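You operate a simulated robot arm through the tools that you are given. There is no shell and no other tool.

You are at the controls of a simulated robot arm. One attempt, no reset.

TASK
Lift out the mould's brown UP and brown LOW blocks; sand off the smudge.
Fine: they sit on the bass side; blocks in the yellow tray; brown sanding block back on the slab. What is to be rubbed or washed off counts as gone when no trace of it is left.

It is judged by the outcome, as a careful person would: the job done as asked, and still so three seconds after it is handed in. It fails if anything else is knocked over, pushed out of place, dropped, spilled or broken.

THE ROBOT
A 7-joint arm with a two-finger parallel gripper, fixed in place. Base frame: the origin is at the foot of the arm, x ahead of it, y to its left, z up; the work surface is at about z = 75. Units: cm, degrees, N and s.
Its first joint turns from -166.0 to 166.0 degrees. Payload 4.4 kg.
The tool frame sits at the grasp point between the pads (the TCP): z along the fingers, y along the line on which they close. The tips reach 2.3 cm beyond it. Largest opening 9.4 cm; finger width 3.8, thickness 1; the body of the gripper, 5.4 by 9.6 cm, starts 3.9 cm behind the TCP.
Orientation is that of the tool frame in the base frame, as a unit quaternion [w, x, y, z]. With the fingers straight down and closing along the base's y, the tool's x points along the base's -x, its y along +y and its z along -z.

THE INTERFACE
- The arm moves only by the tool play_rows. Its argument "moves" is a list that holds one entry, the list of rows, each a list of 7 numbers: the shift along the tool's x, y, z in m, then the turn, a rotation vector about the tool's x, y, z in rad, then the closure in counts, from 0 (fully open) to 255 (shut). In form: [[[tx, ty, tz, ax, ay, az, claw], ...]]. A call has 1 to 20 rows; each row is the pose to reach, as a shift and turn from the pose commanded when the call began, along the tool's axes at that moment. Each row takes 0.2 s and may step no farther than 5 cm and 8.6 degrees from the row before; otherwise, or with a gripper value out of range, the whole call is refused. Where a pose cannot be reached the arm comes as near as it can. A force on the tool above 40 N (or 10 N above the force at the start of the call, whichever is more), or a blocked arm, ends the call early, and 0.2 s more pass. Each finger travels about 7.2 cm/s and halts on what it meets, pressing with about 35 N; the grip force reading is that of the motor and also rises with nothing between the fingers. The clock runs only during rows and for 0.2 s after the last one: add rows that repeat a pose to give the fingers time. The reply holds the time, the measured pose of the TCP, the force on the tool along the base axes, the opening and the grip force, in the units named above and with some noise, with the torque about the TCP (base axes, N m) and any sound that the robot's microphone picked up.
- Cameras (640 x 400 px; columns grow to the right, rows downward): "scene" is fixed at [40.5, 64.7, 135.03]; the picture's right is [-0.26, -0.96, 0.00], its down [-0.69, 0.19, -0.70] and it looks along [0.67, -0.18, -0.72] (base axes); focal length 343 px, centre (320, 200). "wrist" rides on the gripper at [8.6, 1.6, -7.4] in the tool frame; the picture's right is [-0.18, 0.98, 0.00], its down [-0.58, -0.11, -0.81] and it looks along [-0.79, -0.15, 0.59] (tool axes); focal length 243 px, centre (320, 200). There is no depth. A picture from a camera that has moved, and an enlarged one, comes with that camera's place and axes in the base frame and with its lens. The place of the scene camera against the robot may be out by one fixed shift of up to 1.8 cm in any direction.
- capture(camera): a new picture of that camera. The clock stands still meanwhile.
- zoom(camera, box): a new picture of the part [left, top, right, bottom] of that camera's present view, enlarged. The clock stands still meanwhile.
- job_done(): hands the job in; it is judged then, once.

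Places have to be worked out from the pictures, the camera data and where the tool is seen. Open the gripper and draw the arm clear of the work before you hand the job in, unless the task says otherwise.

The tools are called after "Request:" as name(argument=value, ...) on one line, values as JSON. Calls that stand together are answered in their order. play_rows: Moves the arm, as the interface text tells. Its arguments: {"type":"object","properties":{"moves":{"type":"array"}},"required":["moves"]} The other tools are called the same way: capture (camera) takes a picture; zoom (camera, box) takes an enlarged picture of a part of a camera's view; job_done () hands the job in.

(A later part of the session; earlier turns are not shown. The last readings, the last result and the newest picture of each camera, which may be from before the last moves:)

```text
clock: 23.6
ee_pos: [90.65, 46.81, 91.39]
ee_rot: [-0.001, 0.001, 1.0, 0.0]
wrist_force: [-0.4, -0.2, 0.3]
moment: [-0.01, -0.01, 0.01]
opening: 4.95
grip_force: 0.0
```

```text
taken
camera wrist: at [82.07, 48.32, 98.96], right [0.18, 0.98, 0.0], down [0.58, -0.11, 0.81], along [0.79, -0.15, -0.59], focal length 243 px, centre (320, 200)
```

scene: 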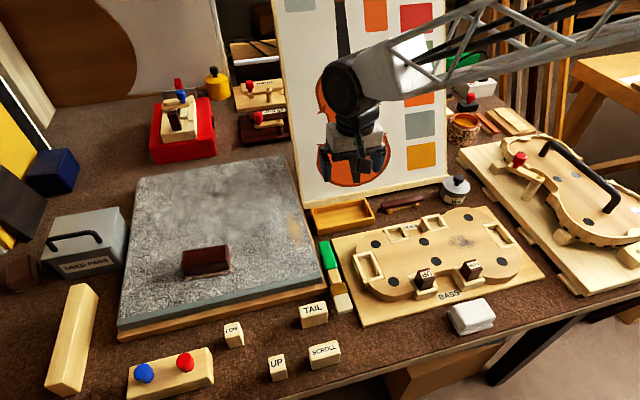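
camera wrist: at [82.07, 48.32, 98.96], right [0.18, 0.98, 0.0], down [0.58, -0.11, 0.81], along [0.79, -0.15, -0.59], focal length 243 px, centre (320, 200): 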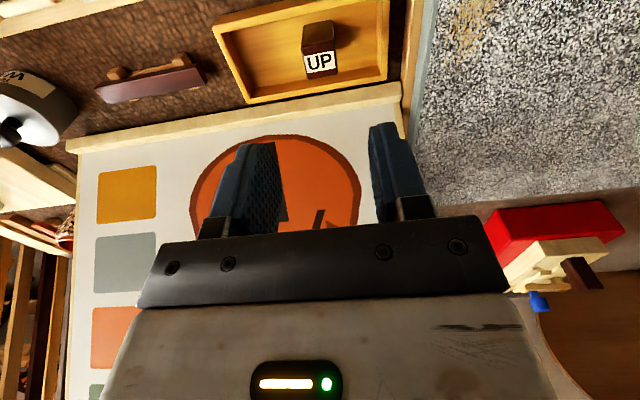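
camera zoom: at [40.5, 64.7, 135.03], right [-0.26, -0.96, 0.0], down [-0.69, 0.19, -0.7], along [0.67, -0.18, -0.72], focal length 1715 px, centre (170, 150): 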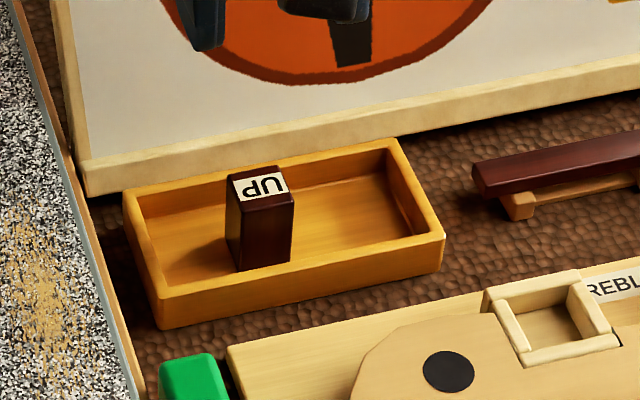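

UP stands properly in the tray. Next, LOW at about (68.1, 26.6); I'll move above it with the gripper opening.

Request:
play_rows(moves=[[[0.028, -0.025, 0, 0, 0, 0, 60], [0.056, -0.05, 0, 0, 0, 0, 0], [0.085, -0.076, 0, 0, 0, 0, 0], [0.113, -0.101, 0, 0, 0, 0, 0], [0.141, -0.126, 0, 0, 0, 0, 0], [0.17, -0.152, 0.01, 0, 0, 0, 0], [0.198, -0.177, 0.03, 0, 0, 0, 0], [0.226, -0.202, 0.05, 0, 0, 0, 0], [0.226, -0.202, 0.065, 0, 0, 0, 0], [0.226, -0.202, 0.065, 0, 0, 0, 0]]])

Request:
zoom(camera="wrist", box=[240, 60, 400, 180])

Request:
capture(camera="wrist")

```text
clock: 25.8
ee_pos: [67.97, 26.58, 85.07]
ee_rot: [0.0, 0.0, 1.0, 0.0]
wrist_force: [0.5, 0.4, -0.2]
moment: [0.0, 0.04, 0.01]
opening: 9.41
grip_force: 0.0
```

```text
3.33 times, centred on (320, 120) of wrist
camera zoom: at [59.44, 28.09, 92.5], right [0.18, 0.98, 0.0], down [0.58, -0.11, 0.81], along [0.79, -0.15, -0.59], focal length 809 px, centre (320, 467)
```

zoom: 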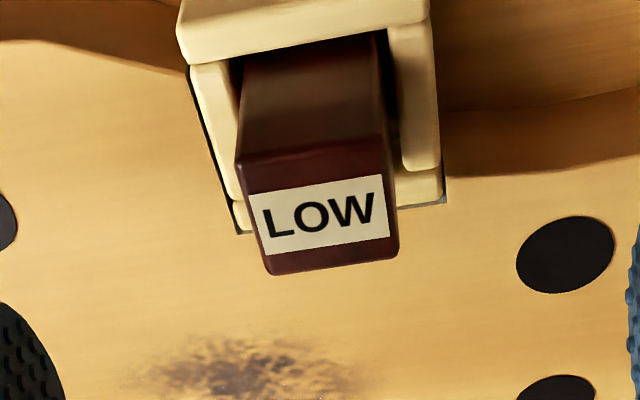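

```text
taken
camera wrist: at [59.44, 28.09, 92.5], right [0.18, 0.98, 0.0], down [0.58, -0.11, 0.81], along [0.79, -0.15, -0.59], focal length 243 px, centre (320, 200)
```

wrist: 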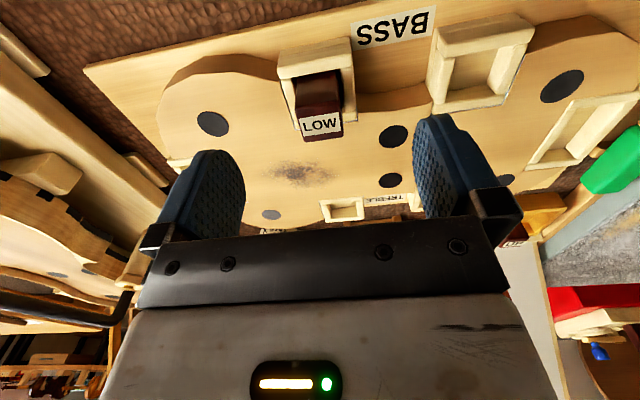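

LOW centre is at (68.05, 26.5). Descending to TCP z≈80.95 and closing.

Request:
play_rows(moves=[[[0, -0.001, 0.015, 0, 0, 0, 0], [0, -0.001, 0.03, 0, 0, 0, 0], [0, -0.001, 0.041, 0, 0, 0, 0], [0, -0.001, 0.041, 0, 0, 0, 130], [0, -0.001, 0.041, 0, 0, 0, 130], [0, -0.001, 0.041, 0, 0, 0, 180], [0, -0.001, 0.041, 0, 0, 0, 255], [0, -0.001, 0.041, 0, 0, 0, 255], [0, -0.001, 0.041, 0, 0, 0, 255], [0, -0.001, 0.041, 0, 0, 0, 255]]])

Request:
zoom(camera="wrist", box=[200, 80, 440, 230])

```text
clock: 28.0
ee_pos: [68.08, 26.44, 80.91]
ee_rot: [0.0, 0.0, 1.0, 0.0]
wrist_force: [-0.3, 0.1, 0.8]
moment: [-0.01, -0.01, -0.01]
opening: 2.45
grip_force: 34.8
```

```text
2.67 times, centred on (320, 155) of wrist
camera zoom: at [59.48, 28.02, 88.37], right [0.18, 0.98, 0.0], down [0.58, -0.11, 0.81], along [0.79, -0.15, -0.59], focal length 647 px, centre (320, 320)
```

zoom: 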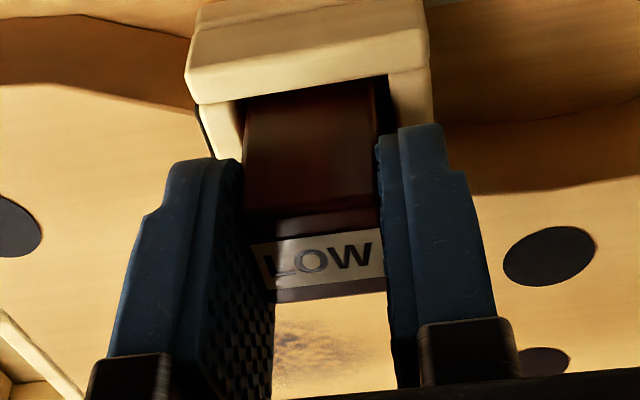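

LOW is gripped (2.45 cm, 35 N). Lifting straight up.

Request:
play_rows(moves=[[[0, 0, -0.006, 0, 0, 0, 255], [0, 0, -0.012, 0, 0, 0, 255], [0, 0, -0.02, 0, 0, 0, 255], [0, 0, -0.03, 0, 0, 0, 255], [0, 0, -0.04, 0, 0, 0, 255], [0, 0, -0.05, 0, 0, 0, 255], [0, 0, -0.065, 0, 0, 0, 255], [0, 0, -0.08, 0, 0, 0, 255], [0, 0, -0.105, 0, 0, 0, 255], [0, 0, -0.105, 0, 0, 0, 255]]])

Request:
capture(camera="wrist")

```text
clock: 30.2
ee_pos: [68.07, 26.49, 91.44]
ee_rot: [0.0, -0.001, 1.0, 0.0]
wrist_force: [0.9, -0.7, -0.3]
moment: [-0.03, -0.02, -0.02]
opening: 2.45
grip_force: 35.1
```

```text
taken
camera wrist: at [59.43, 28.0, 98.83], right [0.18, 0.98, 0.0], down [0.58, -0.11, 0.81], along [0.79, -0.15, -0.59], focal length 243 px, centre (320, 200)
```

wrist: 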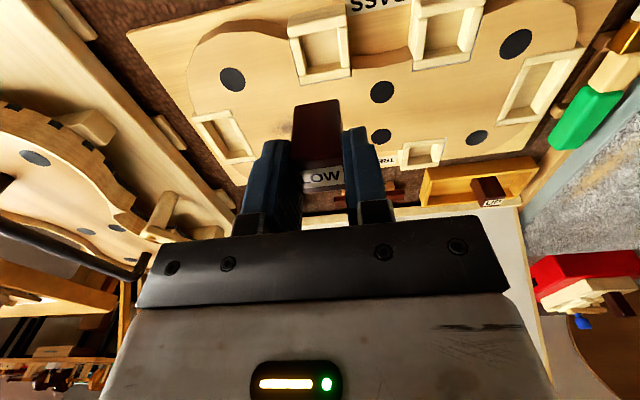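

LOW is free of its socket. Carrying it to the tray at (90.8, 41.8), beside UP.

Request:
play_rows(moves=[[[-0.03, 0.02, 0, 0, 0, 0, 255], [-0.065, 0.044, 0, 0, 0, 0, 255], [-0.1, 0.068, 0, 0, 0, 0, 255], [-0.135, 0.091, 0, 0, 0, 0, 255], [-0.17, 0.115, 0, 0, 0, 0, 255], [-0.2, 0.135, 0, 0, 0, 0, 255], [-0.226, 0.153, 0, 0, 0, 0, 255], [-0.226, 0.153, 0.03, 0, 0, 0, 255], [-0.226, 0.153, 0.06, 0, 0, 0, 255], [-0.226, 0.153, 0.085, 0, 0, 0, 255], [-0.226, 0.153, 0.1, 0, 0, 0, 255], [-0.226, 0.153, 0.105, 0, 0, 0, 255], [-0.226, 0.153, 0.105, 0, 0, 0, 255]]])

Request:
capture(camera="wrist")

Request:
zoom(camera="scene", box=[290, 160, 410, 250])

```text
clock: 33.0
ee_pos: [90.76, 41.92, 81.05]
ee_rot: [0.0, 0.0, 1.0, 0.0]
wrist_force: [0.4, 0.7, 0.6]
moment: [0.01, 0.01, -0.02]
opening: 2.47
grip_force: 34.7
```

```text
taken
camera wrist: at [82.07, 43.35, 88.41], right [0.18, 0.98, 0.0], down [0.58, -0.11, 0.81], along [0.79, -0.15, -0.59], focal length 243 px, centre (320, 200)
```

wrist: 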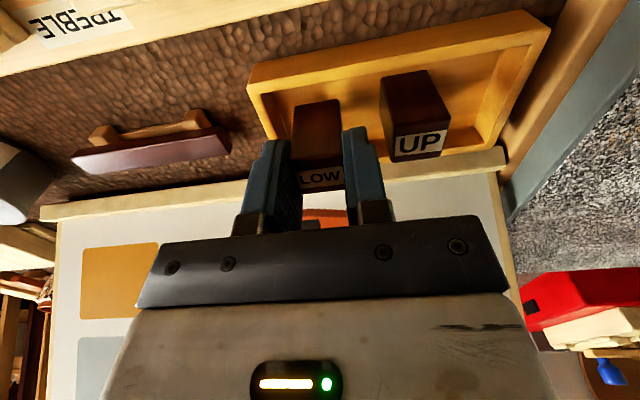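

```text
4.44 times, centred on (350, 205) of scene
camera zoom: at [40.5, 64.7, 135.03], right [-0.26, -0.96, 0.0], down [-0.69, 0.19, -0.7], along [0.67, -0.18, -0.72], focal length 1524 px, centre (187, 178)
```

zoom: 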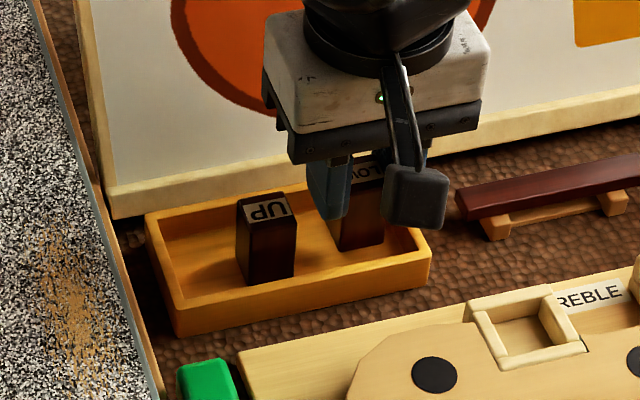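

LOW hovers in the tray's left part, clear of UP. Lowering to contact.

Request:
play_rows(moves=[[[0, 0, 0.004, 0, 0, 0, 255], [0, 0, 0.008, 0, 0, 0, 255], [0, 0, 0.011, 0, 0, 0, 255], [0, 0, 0.0135, 0, 0, 0, 255], [0, 0, 0.0135, 0, 0, 0, 255]]])

```text
clock: 34.2
ee_pos: [90.74, 41.86, 79.48]
ee_rot: [0.0, 0.0, 1.0, -0.001]
wrist_force: [0.2, 0.0, 0.9]
moment: [-0.01, 0.01, 0.02]
opening: 2.48
grip_force: 35.0
```

Request:
play_rows(moves=[[[0, 0, 0.001, 0, 0, 0, 255], [0, 0, 0.002, 0, 0, 0, 255], [0, 0, 0.002, 0, 0, 0, 255]]])

```text
clock: 35.0
ee_pos: [90.78, 41.91, 79.37]
ee_rot: [0.001, -0.001, 1.0, 0.001]
wrist_force: [0.1, -0.5, 14.4]
moment: [0.02, 0.04, -0.02]
opening: 2.48
grip_force: 35.5
```

LOW touches the tray floor (14 N). Easing off a millimetre, opening slightly, then retreating up.

Request:
play_rows(moves=[[[0, 0, -0.001, 0, 0, 0, 255], [0, 0, -0.001, 0, 0, 0, 175], [0, 0, -0.001, 0, 0, 0, 145], [0, 0, -0.001, 0, 0, 0, 145], [0, 0, -0.02, 0, 0, 0, 145], [0, 0, -0.05, 0, 0, 0, 145], [0, 0, -0.09, 0, 0, 0, 145], [0, 0, -0.13, 0, 0, 0, 145], [0, 0, -0.13, 0, 0, 0, 145]]])

Request:
zoom(camera="scene", box=[290, 170, 410, 250])

Request:
capture(camera="wrist")

```text
clock: 37.0
ee_pos: [90.74, 41.72, 92.36]
ee_rot: [0.0, -0.001, 1.0, 0.0]
wrist_force: [0.3, -0.1, -0.6]
moment: [-0.01, -0.01, -0.01]
opening: 4.05
grip_force: 0.0
```

```text
5.00 times, centred on (350, 210) of scene
camera zoom: at [40.5, 64.7, 135.03], right [-0.26, -0.96, 0.0], down [-0.69, 0.19, -0.7], along [0.67, -0.18, -0.72], focal length 1715 px, centre (170, 150)
```

zoom: 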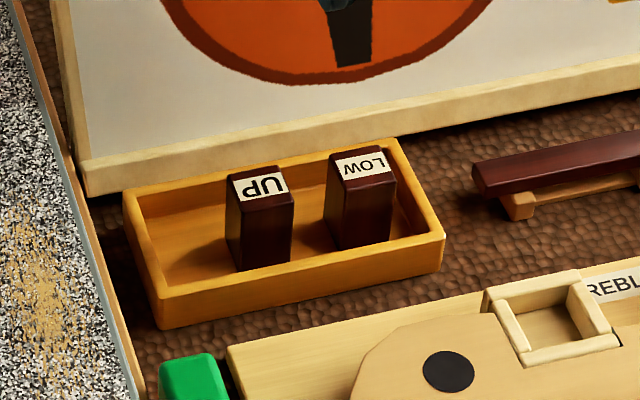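

```text
taken
camera wrist: at [82.13, 43.27, 99.8], right [0.18, 0.98, 0.0], down [0.58, -0.11, 0.81], along [0.79, -0.15, -0.59], focal length 243 px, centre (320, 200)
```

wrist: 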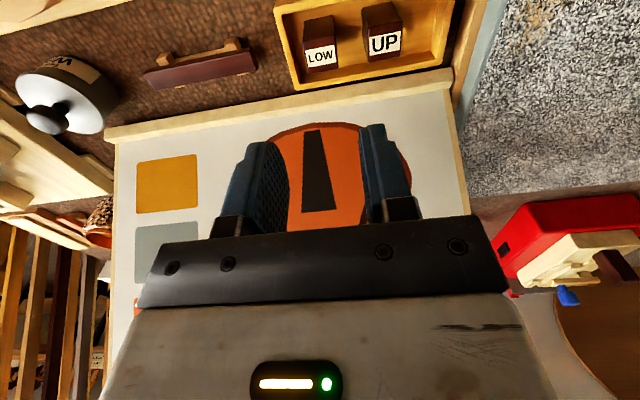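

Both blocks now stand in the tray. Next is the brown sanding block: I'll swing over beside the slab, turning the tool 90° about vertical so the fingers close along x, and look at it with the wrist camera.

Request:
play_rows(moves=[[[0.01, 0, -0.02, 0, 0, -0.1309, 100], [0.025, 0.015, -0.05, 0, 0, -0.2618, 0], [0.04, 0.03, -0.06, 0, 0, -0.3927, 0], [0.055, 0.05, -0.06, 0, 0, -0.5236, 0], [0.07, 0.07, -0.06, 0, 0, -0.6545, 0], [0.085, 0.09, -0.06, 0, 0, -0.7854, 0], [0.1, 0.105, -0.06, 0, 0, -0.9163, 0], [0.115, 0.12, -0.06, 0, 0, -1.0472, 0], [0.13, 0.135, -0.06, 0, 0, -1.1781, 0], [0.14, 0.145, -0.06, 0, 0, -1.309, 0], [0.148, 0.155, -0.06, 0, 0, -1.4399, 0], [0.148, 0.162, -0.06, 0, 0, -1.5708, 0], [0.148, 0.162, -0.06, 0, 0, -1.5708, 0]]])

Request:
capture(camera="wrist")

Request:
capture(camera="scene")

```text
clock: 39.8
ee_pos: [75.92, 58.01, 98.34]
ee_rot: [0.001, 0.707, -0.707, 0.0]
wrist_force: [0.1, -0.1, 0.3]
moment: [-0.01, 0.02, 0.0]
opening: 9.39
grip_force: 0.1
```

```text
taken
camera wrist: at [74.34, 49.23, 105.75], right [-0.98, 0.18, 0.0], down [0.11, 0.58, 0.81], along [0.15, 0.79, -0.59], focal length 243 px, centre (320, 200)
```

wrist: 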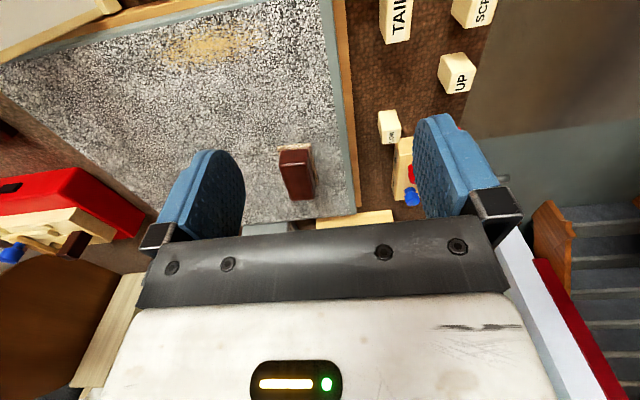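

```text
taken
```

scene: 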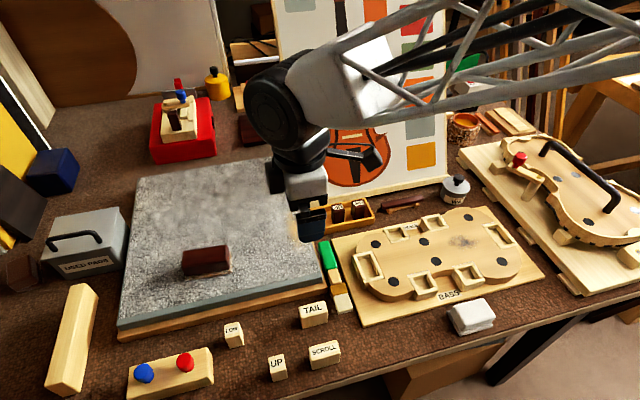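

The sanding block is visible between the fingers. Zooming for detail.

Request:
zoom(camera="wrist", box=[250, 120, 370, 220])

Request:
zoom(camera="scene", box=[160, 225, 250, 295])

```text
4.00 times, centred on (310, 170) of wrist
camera zoom: at [74.34, 49.23, 105.75], right [-0.98, 0.18, 0.0], down [0.11, 0.58, 0.81], along [0.15, 0.79, -0.59], focal length 970 px, centre (360, 320)
```

zoom: 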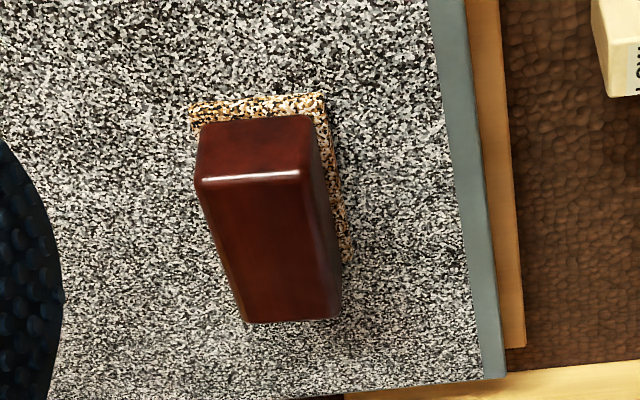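

```text
5.71 times, centred on (205, 260) of scene
camera zoom: at [40.5, 64.7, 135.03], right [-0.26, -0.96, 0.0], down [-0.69, 0.19, -0.7], along [0.67, -0.18, -0.72], focal length 1960 px, centre (977, -143)
```

zoom: 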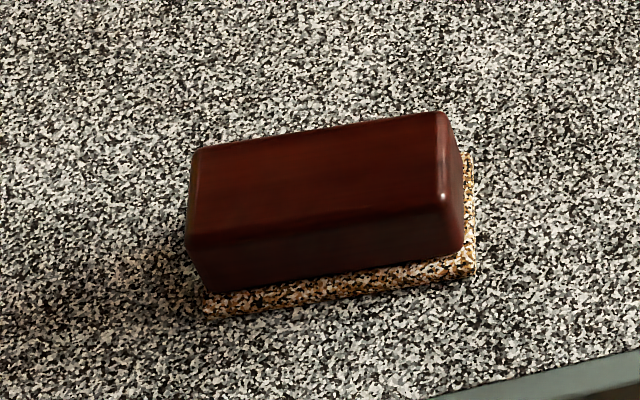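

The sanding block has its long axis along y, centred near (82.5, 76) — about 112 cm out. I'll probe how far the vertical tool reaches at a safe height.

Request:
play_rows(moves=[[[-0.03, -0.02, 0.02, 0, 0, 0, 0], [-0.06, -0.03, 0.04, 0, 0, 0, 0], [-0.09, -0.04, 0.05, 0, 0, 0, 0], [-0.11, -0.05, 0.05, 0, 0, 0, 0], [-0.11, -0.05, 0.05, 0, 0, 0, 0]]])

Request:
capture(camera="wrist")

```text
clock: 41.0
ee_pos: [81.1, 68.97, 93.27]
ee_rot: [0.0, -0.707, 0.707, -0.001]
wrist_force: [-0.4, -0.5, 0.4]
moment: [0.0, 0.03, 0.0]
opening: 9.43
grip_force: 0.1
```

```text
taken
camera wrist: at [79.54, 60.15, 100.76], right [-0.98, 0.18, 0.0], down [0.11, 0.58, 0.81], along [0.15, 0.79, -0.59], focal length 243 px, centre (320, 200)
```

wrist: 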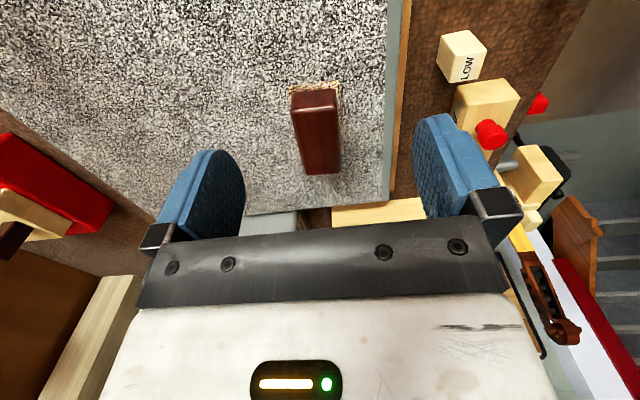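

It reaches 106.5 cm out at z=93. Measuring the block from here.

Request:
zoom(camera="wrist", box=[260, 70, 380, 190])

```text
3.33 times, centred on (320, 130) of wrist
camera zoom: at [79.54, 60.15, 100.76], right [-0.98, 0.18, 0.0], down [0.11, 0.58, 0.81], along [0.15, 0.79, -0.59], focal length 809 px, centre (320, 433)
```

zoom: 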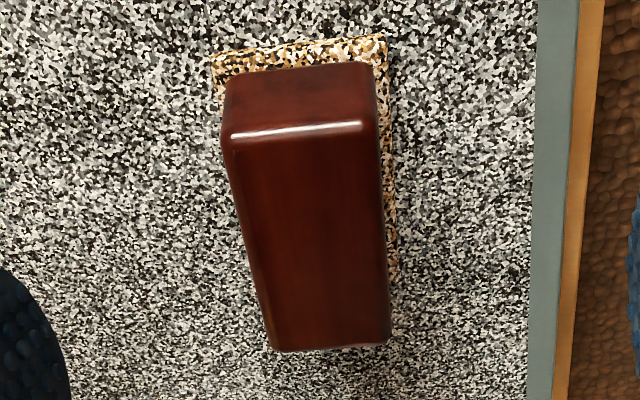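

The block: top z≈82.5, slab z≈79, body x≈80.7–84.4, y≈71.8–79.9, rotated about −5°. I'll try moving further out above it, with the small yaw correction, tips kept above its top.

Request:
play_rows(moves=[[[-0.015, -0.005, 0.01, 0, 0, 0.03, 0], [-0.03, -0.01, 0.025, 0, 0, 0.06, 0], [-0.045, -0.014, 0.04, 0, 0, 0.085, 0], [-0.045, -0.014, 0.054, 0, 0, 0.085, 0], [-0.045, -0.014, 0.054, 0, 0, 0.085, 0], [-0.045, -0.014, 0.054, 0, 0, 0.085, 0]]])

Request:
capture(camera="wrist")

Request:
zoom(camera="scene", box=[120, 150, 360, 300])

```text
clock: 42.4
ee_pos: [82.41, 73.5, 87.97]
ee_rot: [0.0, -0.676, 0.737, 0.001]
wrist_force: [-0.3, -0.3, -0.3]
moment: [-0.01, 0.02, -0.02]
opening: 9.39
grip_force: 0.1
```

```text
taken
camera wrist: at [80.03, 64.99, 95.3], right [-0.96, 0.27, 0.0], down [0.16, 0.57, 0.81], along [0.22, 0.78, -0.59], focal length 243 px, centre (320, 200)
```

wrist: 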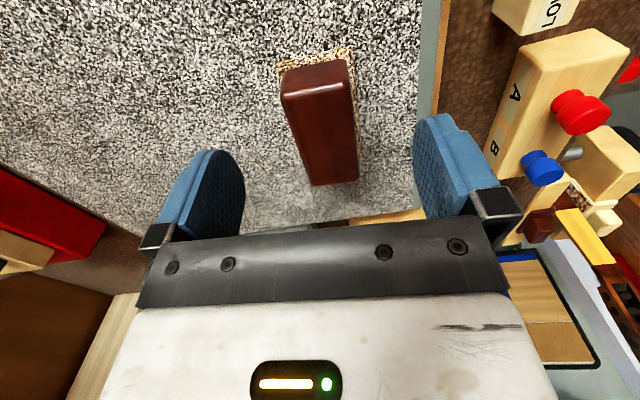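

```text
2.67 times, centred on (240, 225) of scene
camera zoom: at [40.5, 64.7, 135.03], right [-0.26, -0.96, 0.0], down [-0.69, 0.19, -0.7], along [0.67, -0.18, -0.72], focal length 914 px, centre (533, 133)
```

zoom: 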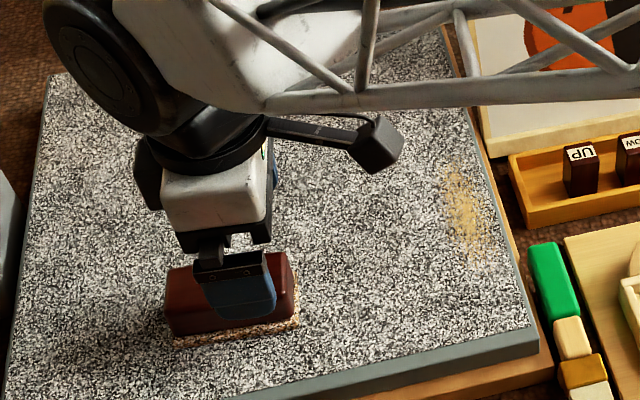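

It reached 110 cm with the tool vertical. Zooming on the block from here to refine position and yaw.

Request:
zoom(camera="wrist", box=[250, 40, 400, 200])

```text
2.50 times, centred on (325, 120) of wrist
camera zoom: at [80.03, 64.99, 95.3], right [-0.96, 0.27, 0.0], down [0.16, 0.57, 0.81], along [0.22, 0.78, -0.59], focal length 606 px, centre (308, 400)
```

zoom: 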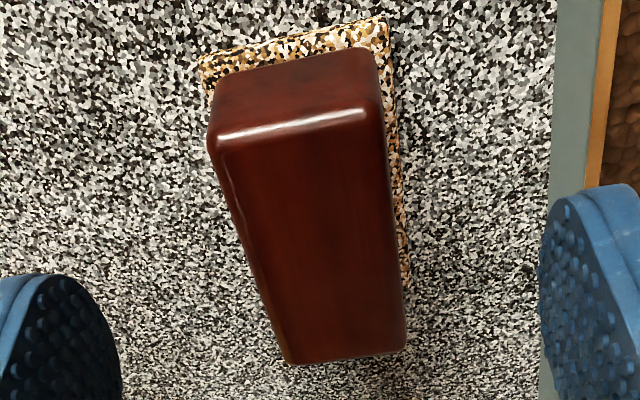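

In the tool frame the block is centred (±1.9 cm across) and spans 1.5 to −6.5 cm along tool x. I'll advance 2.2 cm and descend partway with fingers open around it, checking the reach.

Request:
play_rows(moves=[[[-0.011, 0, 0, 0, 0, 0, 0], [-0.022, 0, 0, 0, 0, 0, 0], [-0.022, 0, 0.015, 0, 0, 0, 0], [-0.022, 0, 0.03, 0, 0, 0, 0], [-0.022, 0, 0.04, 0, 0, 0, 0], [-0.022, 0, 0.04, 0, 0, 0, 0]]])

Request:
capture(camera="wrist")

Request:
zoom(camera="scene", box=[150, 190, 290, 290])

```text
clock: 43.8
ee_pos: [82.58, 75.77, 83.9]
ee_rot: [0.0, -0.677, 0.736, 0.0]
wrist_force: [-0.5, 0.1, -0.4]
moment: [0.01, -0.02, 0.0]
opening: 9.41
grip_force: 0.1
```

```text
taken
camera wrist: at [80.21, 67.15, 91.35], right [-0.96, 0.27, 0.0], down [0.16, 0.57, 0.81], along [0.22, 0.78, -0.59], focal length 243 px, centre (320, 200)
```

wrist: 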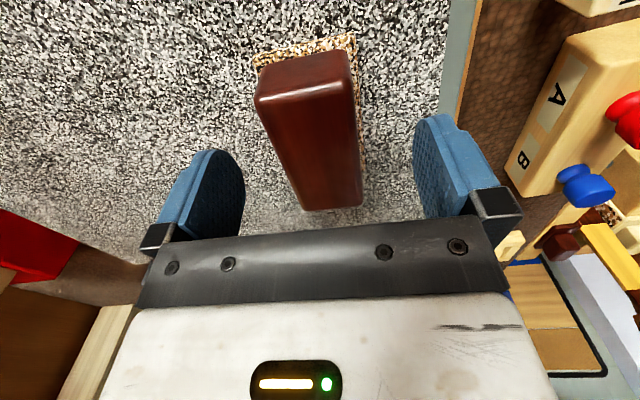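

```text
4.00 times, centred on (220, 240) of scene
camera zoom: at [40.5, 64.7, 135.03], right [-0.26, -0.96, 0.0], down [-0.69, 0.19, -0.7], along [0.67, -0.18, -0.72], focal length 1372 px, centre (720, 40)
```

zoom: 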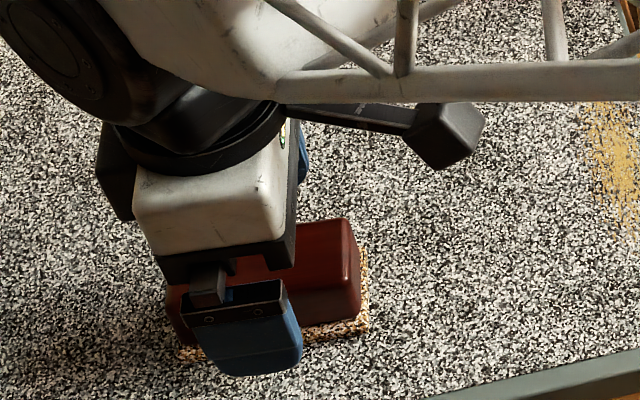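

Fingers straddle the block's middle, well centred. Descending 1.6 cm (tips just above the abrasive pad) and closing.

Request:
play_rows(moves=[[[0, 0, 0.008, 0, 0, 0, 0], [0, 0, 0.016, 0, 0, 0, 0], [0, 0, 0.016, 0, 0, 0, 60], [0, 0, 0.016, 0, 0, 0, 120], [0, 0, 0.016, 0, 0, 0, 160], [0, 0, 0.016, 0, 0, 0, 255], [0, 0, 0.016, 0, 0, 0, 255], [0, 0, 0.016, 0, 0, 0, 255], [0, 0, 0.016, 0, 0, 0, 255]]])

Request:
capture(camera="wrist")

Request:
zoom(camera="scene", box=[150, 190, 290, 290])

```text
clock: 45.8
ee_pos: [82.53, 75.74, 82.33]
ee_rot: [-0.001, -0.676, 0.737, 0.0]
wrist_force: [-0.2, 0.5, 0.5]
moment: [0.05, -0.01, 0.0]
opening: 4.11
grip_force: 35.5
```

```text
taken
camera wrist: at [80.24, 67.13, 89.79], right [-0.96, 0.27, 0.0], down [0.16, 0.57, 0.81], along [0.22, 0.78, -0.59], focal length 243 px, centre (320, 200)
```

wrist: 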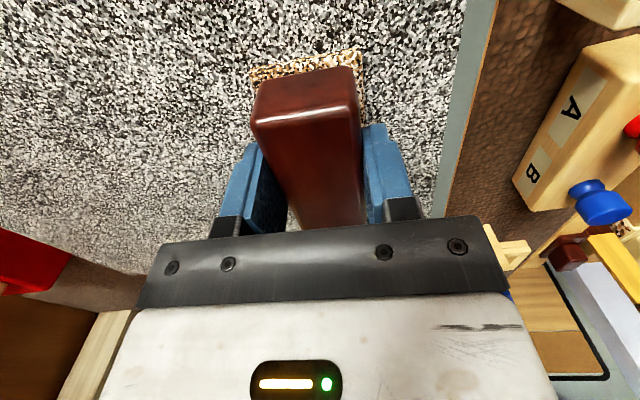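

```text
4.00 times, centred on (220, 240) of scene
camera zoom: at [40.5, 64.7, 135.03], right [-0.26, -0.96, 0.0], down [-0.69, 0.19, -0.7], along [0.67, -0.18, -0.72], focal length 1372 px, centre (720, 40)
```

zoom: 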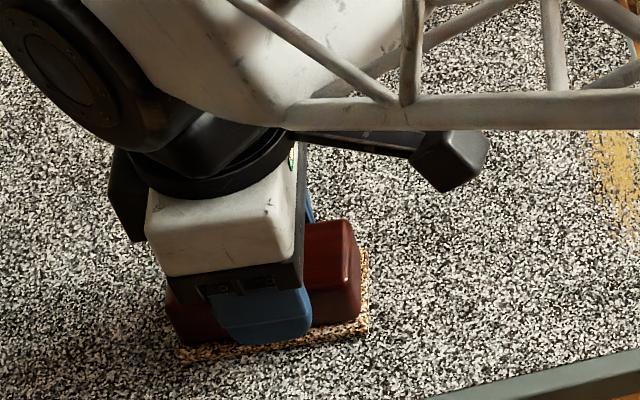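

Sanding block gripped (opening 4.11). Lifting it gently off the slab.

Request:
play_rows(moves=[[[0, 0, -0.005, 0, 0, 0, 255], [0, 0, -0.01, 0, 0, 0, 255], [0, 0, -0.02, 0, 0, 0, 255], [0, 0, -0.04, 0, 0, 0, 255], [0, 0, -0.07, 0, 0, 0, 255], [0, 0, -0.1, 0, 0, 0, 255], [0, 0, -0.12, 0, 0, 0, 255], [0, 0, -0.12, 0, 0, 0, 255]]])

Request:
capture(camera="wrist")

Request:
capture(camera="scene")

Request:
zoom(camera="scene", box=[400, 200, 540, 300])

```text
clock: 47.6
ee_pos: [82.43, 75.72, 94.37]
ee_rot: [-0.001, -0.676, 0.737, 0.001]
wrist_force: [-0.3, 0.7, -0.9]
moment: [-0.01, 0.01, -0.02]
opening: 4.17
grip_force: 35.0
```

```text
taken
camera wrist: at [80.2, 67.12, 101.68], right [-0.96, 0.27, 0.0], down [0.16, 0.57, 0.81], along [0.22, 0.78, -0.59], focal length 243 px, centre (320, 200)
```

wrist: 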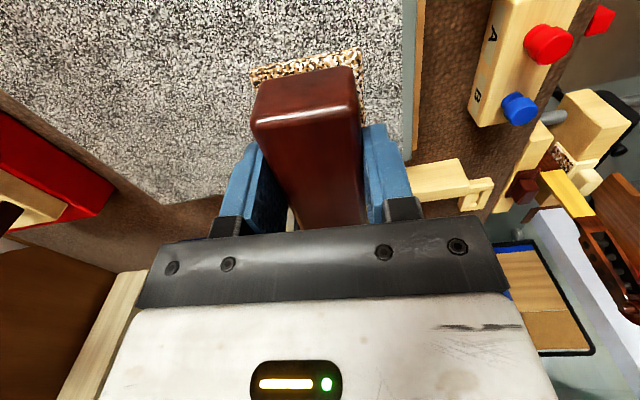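

```text
taken
```

scene: 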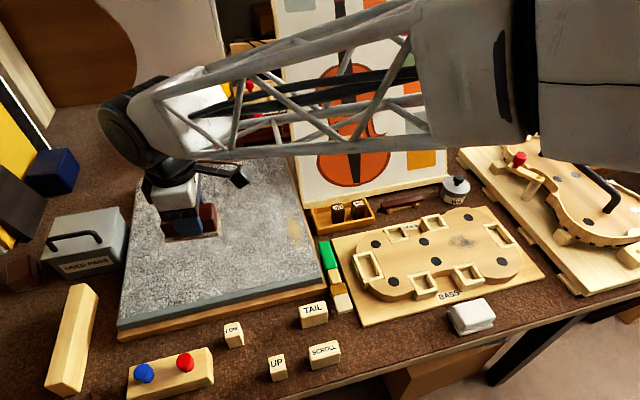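

```text
4.00 times, centred on (470, 250) of scene
camera zoom: at [40.5, 64.7, 135.03], right [-0.26, -0.96, 0.0], down [-0.69, 0.19, -0.7], along [0.67, -0.18, -0.72], focal length 1372 px, centre (-280, 0)
```

zoom: 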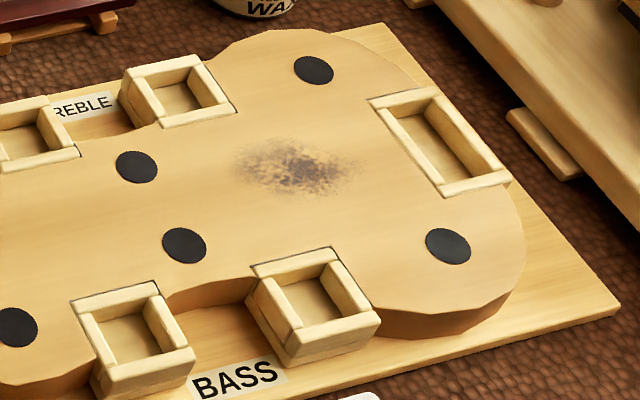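

Block is held firmly. The smudge spans about x 73.5–77.2, y 20–26; neighbouring frames sit at x<70.2, x>79.3 (for y>24.5) and y<17.4, so the pad (≈4.8×8.9) fits centred at (75, 23.1). Carrying the block there at a safe height, squaring the yaw.

Request:
play_rows(moves=[[[0.03, 0.002, 0, 0, 0, 0, 255], [0.07, 0.004, 0, 0, 0, 0, 255], [0.112, 0.0065, 0, 0, 0, -0.01, 255], [0.155, 0.009, 0, 0, 0, -0.02, 255], [0.198, 0.0115, 0, 0, 0, -0.03, 255], [0.241, 0.014, 0, 0, 0, -0.04, 255], [0.284, 0.0165, 0, 0, 0, -0.05, 255], [0.327, 0.019, 0, 0, 0, -0.06, 255], [0.37, 0.0215, 0, 0, 0, -0.07, 255], [0.413, 0.024, 0, 0, 0, -0.08, 255], [0.455, 0.0265, 0, 0, 0, -0.085, 255], [0.495, 0.029, 0, 0, 0, -0.085, 255], [0.52, 0.0304, 0, 0, 0, -0.085, 255], [0.5303, 0.0304, 0, 0, 0, -0.085, 255], [0.5303, 0.0304, 0, 0, 0, -0.085, 255]]])

Request:
capture(camera="wrist")

Request:
capture(camera="scene")

```text
clock: 50.8
ee_pos: [75.02, 23.11, 94.26]
ee_rot: [0.0, 0.707, -0.707, 0.0]
wrist_force: [0.1, -0.1, -1.1]
moment: [-0.05, -0.02, 0.0]
opening: 4.13
grip_force: 35.4
```

```text
taken
camera wrist: at [73.42, 14.24, 101.73], right [-0.98, 0.18, 0.0], down [0.11, 0.58, 0.81], along [0.15, 0.79, -0.59], focal length 243 px, centre (320, 200)
```

wrist: 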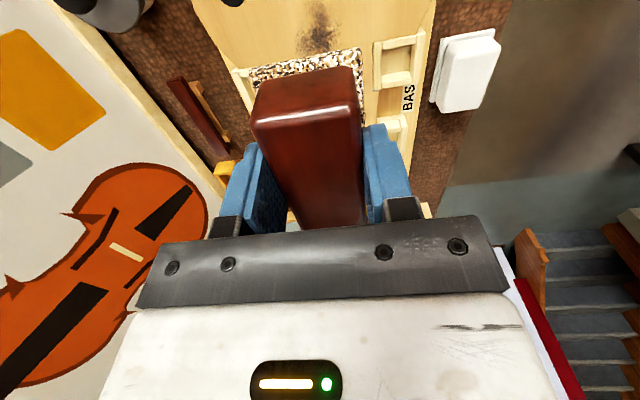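

```text
taken
```

scene: 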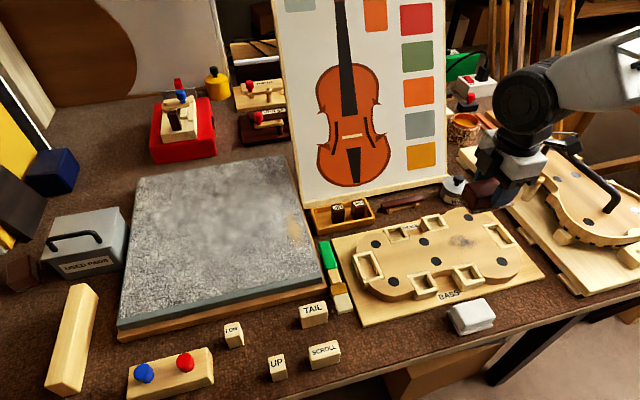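

The smudge is visible ahead of the pad at about (75.2, 22.8). Zooming to get its extent and the frames.

Request:
zoom(camera="wrist", box=[220, 0, 450, 140])

```text
2.78 times, centred on (335, 70) of wrist
camera zoom: at [73.42, 14.24, 101.73], right [-0.98, 0.18, 0.0], down [0.11, 0.58, 0.81], along [0.15, 0.79, -0.59], focal length 675 px, centre (278, 562)
```

zoom: 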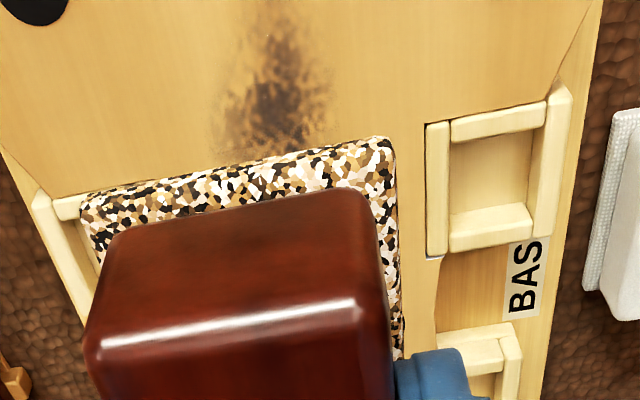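

Pad spans x 72.6–77.35, near edge y≈18.8 — it will cover the smudge without touching the frames. Descending to about 1.5 cm above expected contact.

Request:
play_rows(moves=[[[0, 0, 0.03, 0, 0, 0, 255], [0, 0, 0.06, 0, 0, 0, 255], [0, 0, 0.085, 0, 0, 0, 255], [0, 0, 0.105, 0, 0, 0, 255], [0, 0, 0.118, 0, 0, 0, 255], [0, 0, 0.122, 0, 0, 0, 255], [0, 0, 0.122, 0, 0, 0, 255]]])

Request:
zoom(camera="wrist", box=[220, 0, 450, 140])

Request:
zoom(camera="scene", box=[400, 180, 540, 300])

```text
clock: 52.4
ee_pos: [75.01, 23.03, 82.03]
ee_rot: [0.001, 0.707, -0.707, 0.001]
wrist_force: [0.3, 0.2, -0.7]
moment: [0.04, 0.02, 0.04]
opening: 4.16
grip_force: 34.8
```

```text
2.78 times, centred on (335, 70) of wrist
camera zoom: at [73.41, 14.37, 89.47], right [-0.98, 0.18, 0.0], down [0.11, 0.58, 0.81], along [0.15, 0.79, -0.59], focal length 675 px, centre (278, 562)
```

zoom: 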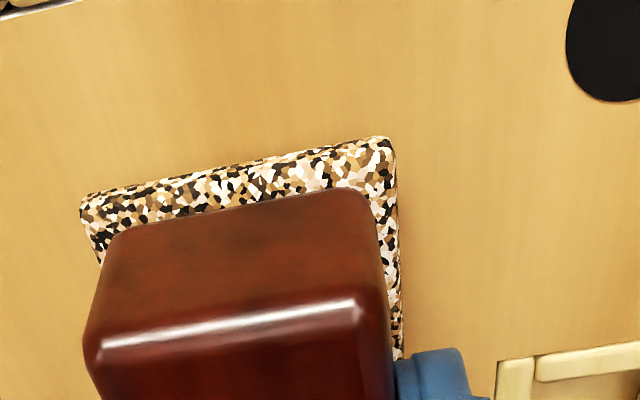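

```text
3.33 times, centred on (470, 240) of scene
camera zoom: at [40.5, 64.7, 135.03], right [-0.26, -0.96, 0.0], down [-0.69, 0.19, -0.7], along [0.67, -0.18, -0.72], focal length 1143 px, centre (-180, 67)
```

zoom: 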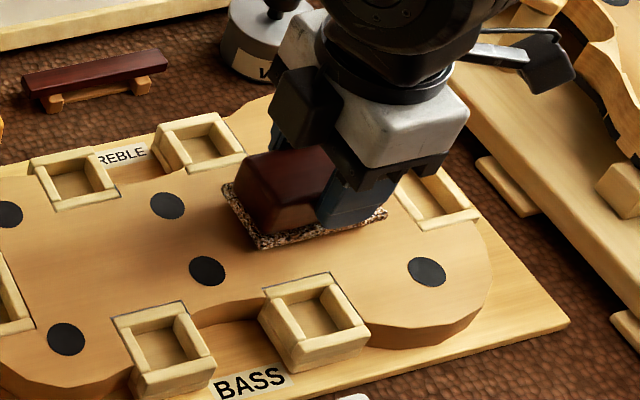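

Pad hovers over the smudge. Lowering with small steps and watching the force.

Request:
play_rows(moves=[[[0, 0, 0.003, 0, 0, 0, 255], [0, 0, 0.006, 0, 0, 0, 255], [0, 0, 0.008, 0, 0, 0, 255], [0, 0, 0.008, 0, 0, 0, 255]]])

```text
clock: 53.4
ee_pos: [75.02, 23.11, 81.4]
ee_rot: [-0.001, 0.708, -0.707, 0.0]
wrist_force: [-4.3, -2.0, 17.1]
moment: [-0.16, 0.28, 0.02]
opening: 4.16
grip_force: 35.0
```

Contact: 17 N upward at z≈81.4. Checking the pictures to confirm the pad lies flat on the mould, not on a frame.

Request:
zoom(camera="wrist", box=[220, 0, 450, 140])

Request:
zoom(camera="scene", box=[420, 200, 520, 280])

```text
2.78 times, centred on (335, 70) of wrist
camera zoom: at [73.41, 14.35, 88.83], right [-0.98, 0.18, 0.0], down [0.11, 0.58, 0.81], along [0.15, 0.79, -0.59], focal length 675 px, centre (278, 562)
```

zoom: 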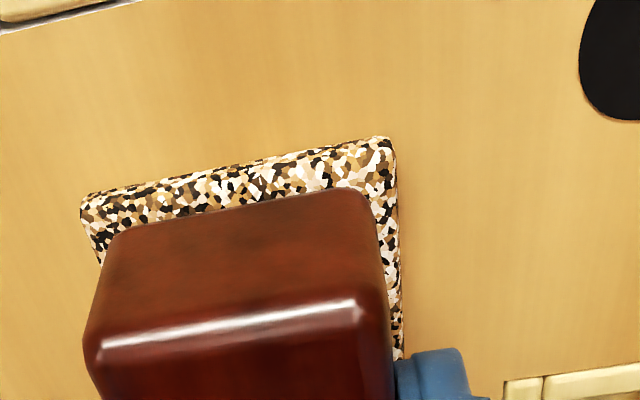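

```text
5.00 times, centred on (470, 240) of scene
camera zoom: at [40.5, 64.7, 135.03], right [-0.26, -0.96, 0.0], down [-0.69, 0.19, -0.7], along [0.67, -0.18, -0.72], focal length 1715 px, centre (-430, 0)
```

zoom: 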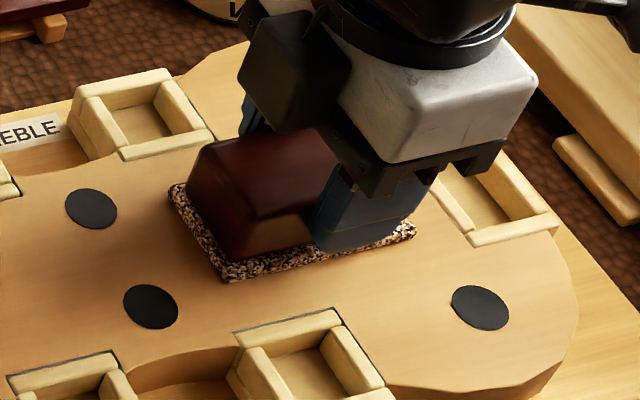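

The pad sits flat on the mould with clear margins to all frames. Rubbing now with small back-and-forth strokes (±1.2 cm).

Request:
play_rows(moves=[[[0.006, 0, 0, 0, 0, 0, 255], [0.012, 0, 0, 0, 0, 0, 255], [0, 0, 0, 0, 0, 0, 255], [-0.012, 0, 0, 0, 0, 0, 255], [0, 0, 0, 0, 0, 0, 255], [0.012, 0.005, 0, 0, 0, 0, 255], [0, 0.01, 0, 0, 0, 0, 255], [-0.012, 0.01, 0, 0, 0, 0, 255], [0, 0.01, 0, 0, 0, 0, 255], [0.012, 0.01, 0, 0, 0, 0, 255], [0.012, 0, 0, 0, 0, 0, 255], [0.012, -0.01, 0, 0, 0, 0, 255], [0, -0.01, 0, 0, 0, 0, 255], [-0.012, -0.01, 0, 0, 0, 0, 255], [0, -0.01, 0, 0, 0, 0, 255], [0.012, -0.01, 0, 0, 0, 0, 255], [0, -0.005, 0, 0, 0, 0, 255], [-0.012, 0, 0, 0, 0, 0, 255], [0, 0, 0, 0, 0, 0, 255], [0, 0, 0, 0, 0, 0, 255]]])

```text
clock: 57.6
ee_pos: [75.04, 23.18, 81.43]
ee_rot: [0.0, -0.707, 0.707, 0.0]
wrist_force: [0.4, -0.5, -1.0]
moment: [0.01, 0.01, -0.01]
opening: 4.13
grip_force: 35.0
```

Contact force has dropped to zero (the block likely crept up slightly in the grip). I'll lower another couple of millimetres to regain contact.

Request:
play_rows(moves=[[[0, 0, 0.001, 0, 0, 0, 255], [0, 0, 0.001, 0, 0, 0, 255]]])

```text
clock: 58.2
ee_pos: [74.99, 23.13, 81.31]
ee_rot: [-0.001, 0.707, -0.707, 0.001]
wrist_force: [-2.8, 3.7, 14.3]
moment: [-0.01, 0.25, -0.05]
opening: 4.13
grip_force: 35.0
```

14 N contact regained. Rubbing again with a very slight downward ramp to keep contact.

Request:
play_rows(moves=[[[0.006, 0, 0, 0, 0, 0, 255], [0.012, 0, 0, 0, 0, 0, 255], [0, 0, 0.0001, 0, 0, 0, 255], [-0.012, 0, 0.0002, 0, 0, 0, 255], [0, 0, 0.0002, 0, 0, 0, 255], [0.012, 0.005, 0.0003, 0, 0, 0, 255], [0, 0.01, 0.0003, 0, 0, 0, 255], [-0.012, 0.01, 0.0004, 0, 0, 0, 255], [0, 0.01, 0.0004, 0, 0, 0, 255], [0.012, 0.01, 0.0005, 0, 0, 0, 255], [0.012, 0, 0.0005, 0, 0, 0, 255], [0.012, -0.01, 0.0006, 0, 0, 0, 255], [0, -0.01, 0.0006, 0, 0, 0, 255], [-0.012, -0.01, 0.0007, 0, 0, 0, 255], [0, -0.01, 0.0007, 0, 0, 0, 255], [0.012, -0.01, 0.0008, 0, 0, 0, 255], [0, -0.005, 0.0008, 0, 0, 0, 255], [-0.012, 0, 0.0009, 0, 0, 0, 255], [0, 0, 0.0009, 0, 0, 0, 255], [0, 0, 0.0009, 0, 0, 0, 255]]])

```text
clock: 62.4
ee_pos: [75.01, 23.05, 81.24]
ee_rot: [-0.001, -0.707, 0.708, 0.0]
wrist_force: [0.1, 0.7, -0.4]
moment: [0.0, -0.03, -0.01]
opening: 4.13
grip_force: 34.4
```

Force is again near zero. I'll lift the block and look at the smudge.

Request:
play_rows(moves=[[[0, 0, -0.01, 0, 0, 0, 255], [0, 0, -0.03, 0, 0, 0, 255], [0, 0, -0.06, 0, 0, 0, 255], [0, 0, -0.09, 0, 0, 0, 255], [0, 0, -0.12, 0, 0, 0, 255], [0, 0, -0.13, 0, 0, 0, 255], [0, 0, -0.13, 0, 0, 0, 255]]])

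Request:
zoom(camera="scene", box=[400, 200, 540, 300])

Request:
zoom(camera="wrist", box=[220, 0, 450, 140])

```text
clock: 64.0
ee_pos: [74.76, 23.13, 94.11]
ee_rot: [0.0, 0.707, -0.707, 0.0]
wrist_force: [-0.3, 0.0, -0.4]
moment: [0.01, -0.01, 0.0]
opening: 4.12
grip_force: 35.5
```

```text
4.00 times, centred on (470, 250) of scene
camera zoom: at [40.5, 64.7, 135.03], right [-0.26, -0.96, 0.0], down [-0.69, 0.19, -0.7], along [0.67, -0.18, -0.72], focal length 1372 px, centre (-280, 0)
```

zoom: 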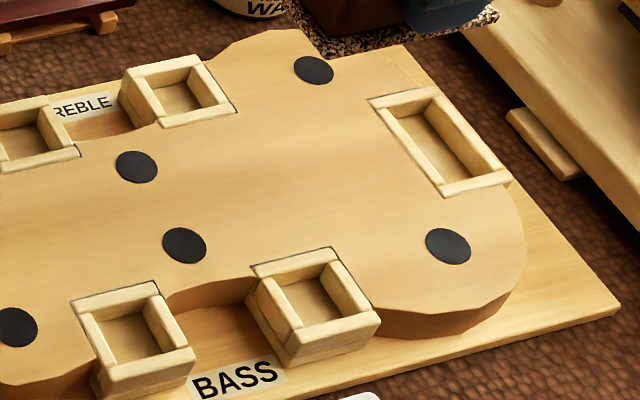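

```text
2.78 times, centred on (335, 70) of wrist
camera zoom: at [73.25, 14.38, 101.65], right [-0.98, 0.18, 0.0], down [0.11, 0.58, 0.81], along [0.15, 0.79, -0.59], focal length 675 px, centre (278, 562)
```

zoom: 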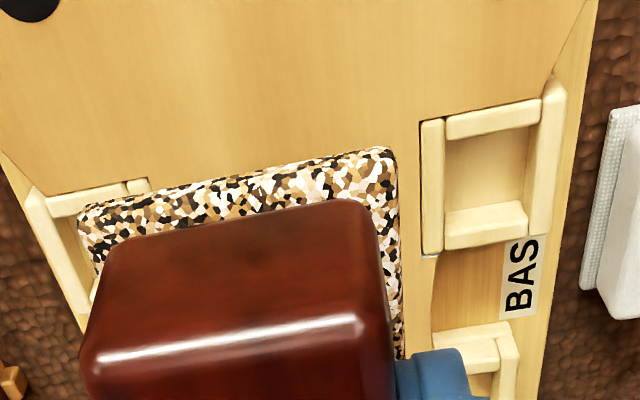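

The smudge appears gone. Zooming tighter to check for any faint trace.

Request:
zoom(camera="scene", box=[435, 220, 505, 265])

Request:
zoom(camera="wrist", box=[280, 0, 360, 55])

```text
8.89 times, centred on (470, 242) of scene
camera zoom: at [40.5, 64.7, 135.03], right [-0.26, -0.96, 0.0], down [-0.69, 0.19, -0.7], along [0.67, -0.18, -0.72], focal length 3048 px, centre (-1013, -178)
```

zoom: 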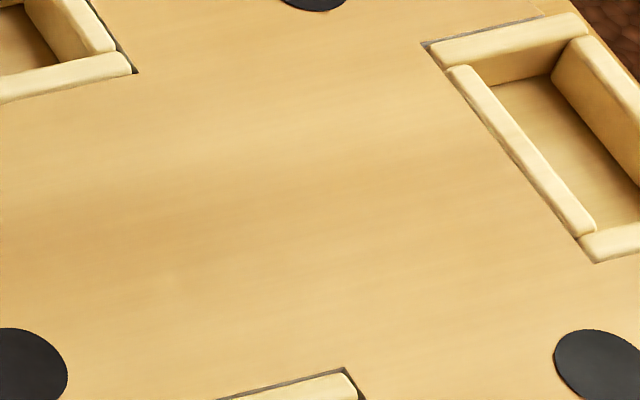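

```text
7.27 times, centred on (320, 28) of wrist
camera zoom: at [73.25, 14.38, 101.65], right [-0.98, 0.18, 0.0], down [0.11, 0.58, 0.81], along [0.15, 0.79, -0.59], focal length 1764 px, centre (320, 1454)
```

zoom: 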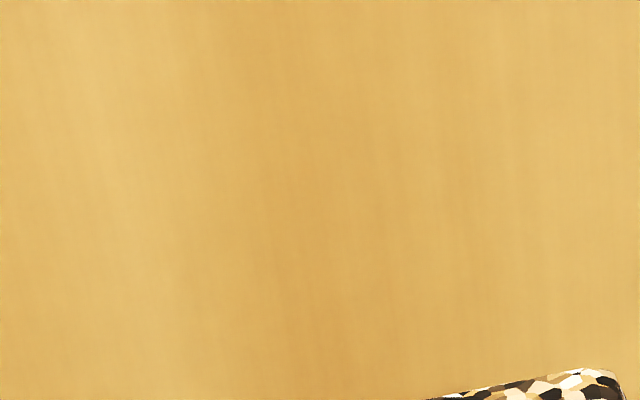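

Only wood grain/soft shading is visible now. To be safe about any faint halo, I'll do one more light pass over the same area.

Request:
play_rows(moves=[[[0, 0, 0.04, 0, 0, 0, 255], [0, 0, 0.08, 0, 0, 0, 255], [0, 0, 0.11, 0, 0, 0, 255], [0, 0, 0.125, 0, 0, 0, 255], [0, 0, 0.129, 0, 0, 0, 255], [0, 0, 0.1305, 0, 0, 0, 255], [0, 0, 0.131, 0, 0, 0, 255], [0, 0, 0.131, 0, 0, 0, 255]]])

```text
clock: 65.8
ee_pos: [75.02, 23.31, 81.14]
ee_rot: [0.001, -0.707, 0.707, -0.001]
wrist_force: [-2.0, -0.3, 12.8]
moment: [-0.32, 0.18, 0.0]
opening: 4.15
grip_force: 35.6
```

Contact at 12.8 N. Running the final rubbing pass with slightly wider strokes, within the clear margins.

Request:
play_rows(moves=[[[0.008, 0, 0, 0, 0, 0, 255], [0.014, 0.006, 0.0001, 0, 0, 0, 255], [0.002, 0.006, 0.0002, 0, 0, 0, 255], [-0.012, 0.006, 0.0002, 0, 0, 0, 255], [0, 0.012, 0.0003, 0, 0, 0, 255], [0.014, 0.013, 0.0003, 0, 0, 0, 255], [0, 0.013, 0.0004, 0, 0, 0, 255], [-0.012, 0.008, 0.0004, 0, 0, 0, 255], [-0.012, -0.004, 0.0005, 0, 0, 0, 255], [-0.012, -0.013, 0.0005, 0, 0, 0, 255], [0.002, -0.013, 0.0006, 0, 0, 0, 255], [0.014, -0.013, 0.0006, 0, 0, 0, 255], [0.014, -0.002, 0.0007, 0, 0, 0, 255], [0.002, 0, 0.0007, 0, 0, 0, 255], [-0.01, 0, 0.0008, 0, 0, 0, 255], [0.002, 0, 0.0008, 0, 0, 0, 255], [0.012, 0, 0.0008, 0, 0, 0, 255], [0, 0, 0.0008, 0, 0, 0, 255]]])

```text
clock: 69.6
ee_pos: [74.75, 23.04, 81.03]
ee_rot: [0.0, -0.707, 0.707, 0.0]
wrist_force: [0.4, -13.2, 29.1]
moment: [-0.26, 0.0, -0.02]
opening: 4.14
grip_force: 35.1
```

Good firm contact during that pass. Lifting straight up and re-inspecting.

Request:
play_rows(moves=[[[0, 0, -0.005, 0, 0, 0, 255], [0, 0, -0.02, 0, 0, 0, 255], [0, 0, -0.05, 0, 0, 0, 255], [0, 0, -0.09, 0, 0, 0, 255], [0, 0, -0.12, 0, 0, 0, 255], [0, 0, -0.14, 0, 0, 0, 255], [0, 0, -0.14, 0, 0, 0, 255]]])

Request:
capture(camera="wrist")

Request:
zoom(camera="scene", box=[400, 200, 540, 300])

```text
clock: 71.2
ee_pos: [75.01, 23.19, 94.87]
ee_rot: [-0.001, -0.707, 0.707, 0.0]
wrist_force: [-0.3, 0.3, -1.0]
moment: [-0.03, 0.02, 0.02]
opening: 4.19
grip_force: 35.7
```

```text
taken
camera wrist: at [73.34, 14.37, 102.34], right [-0.98, 0.18, 0.0], down [0.11, 0.58, 0.81], along [0.15, 0.79, -0.59], focal length 243 px, centre (320, 200)
```

wrist: 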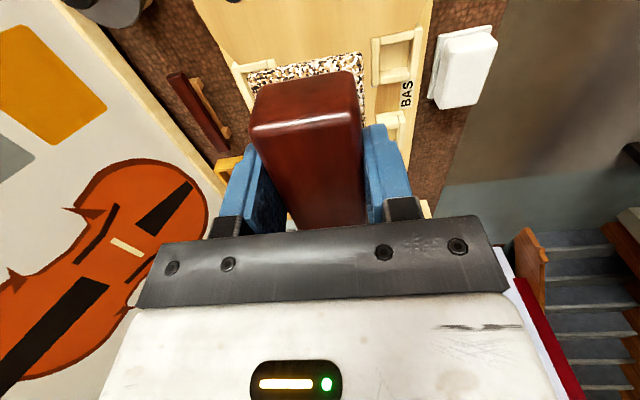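

```text
4.00 times, centred on (470, 250) of scene
camera zoom: at [40.5, 64.7, 135.03], right [-0.26, -0.96, 0.0], down [-0.69, 0.19, -0.7], along [0.67, -0.18, -0.72], focal length 1372 px, centre (-280, 0)
```

zoom: 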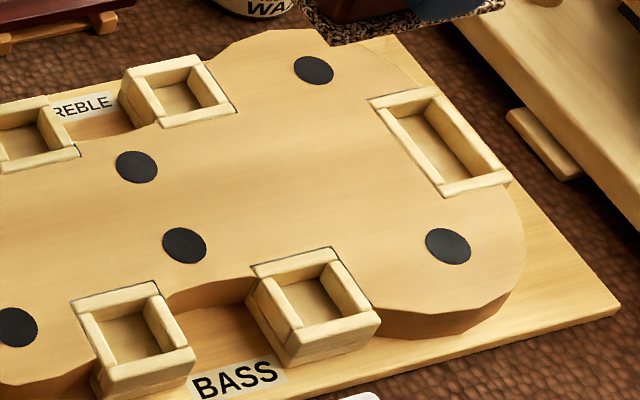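

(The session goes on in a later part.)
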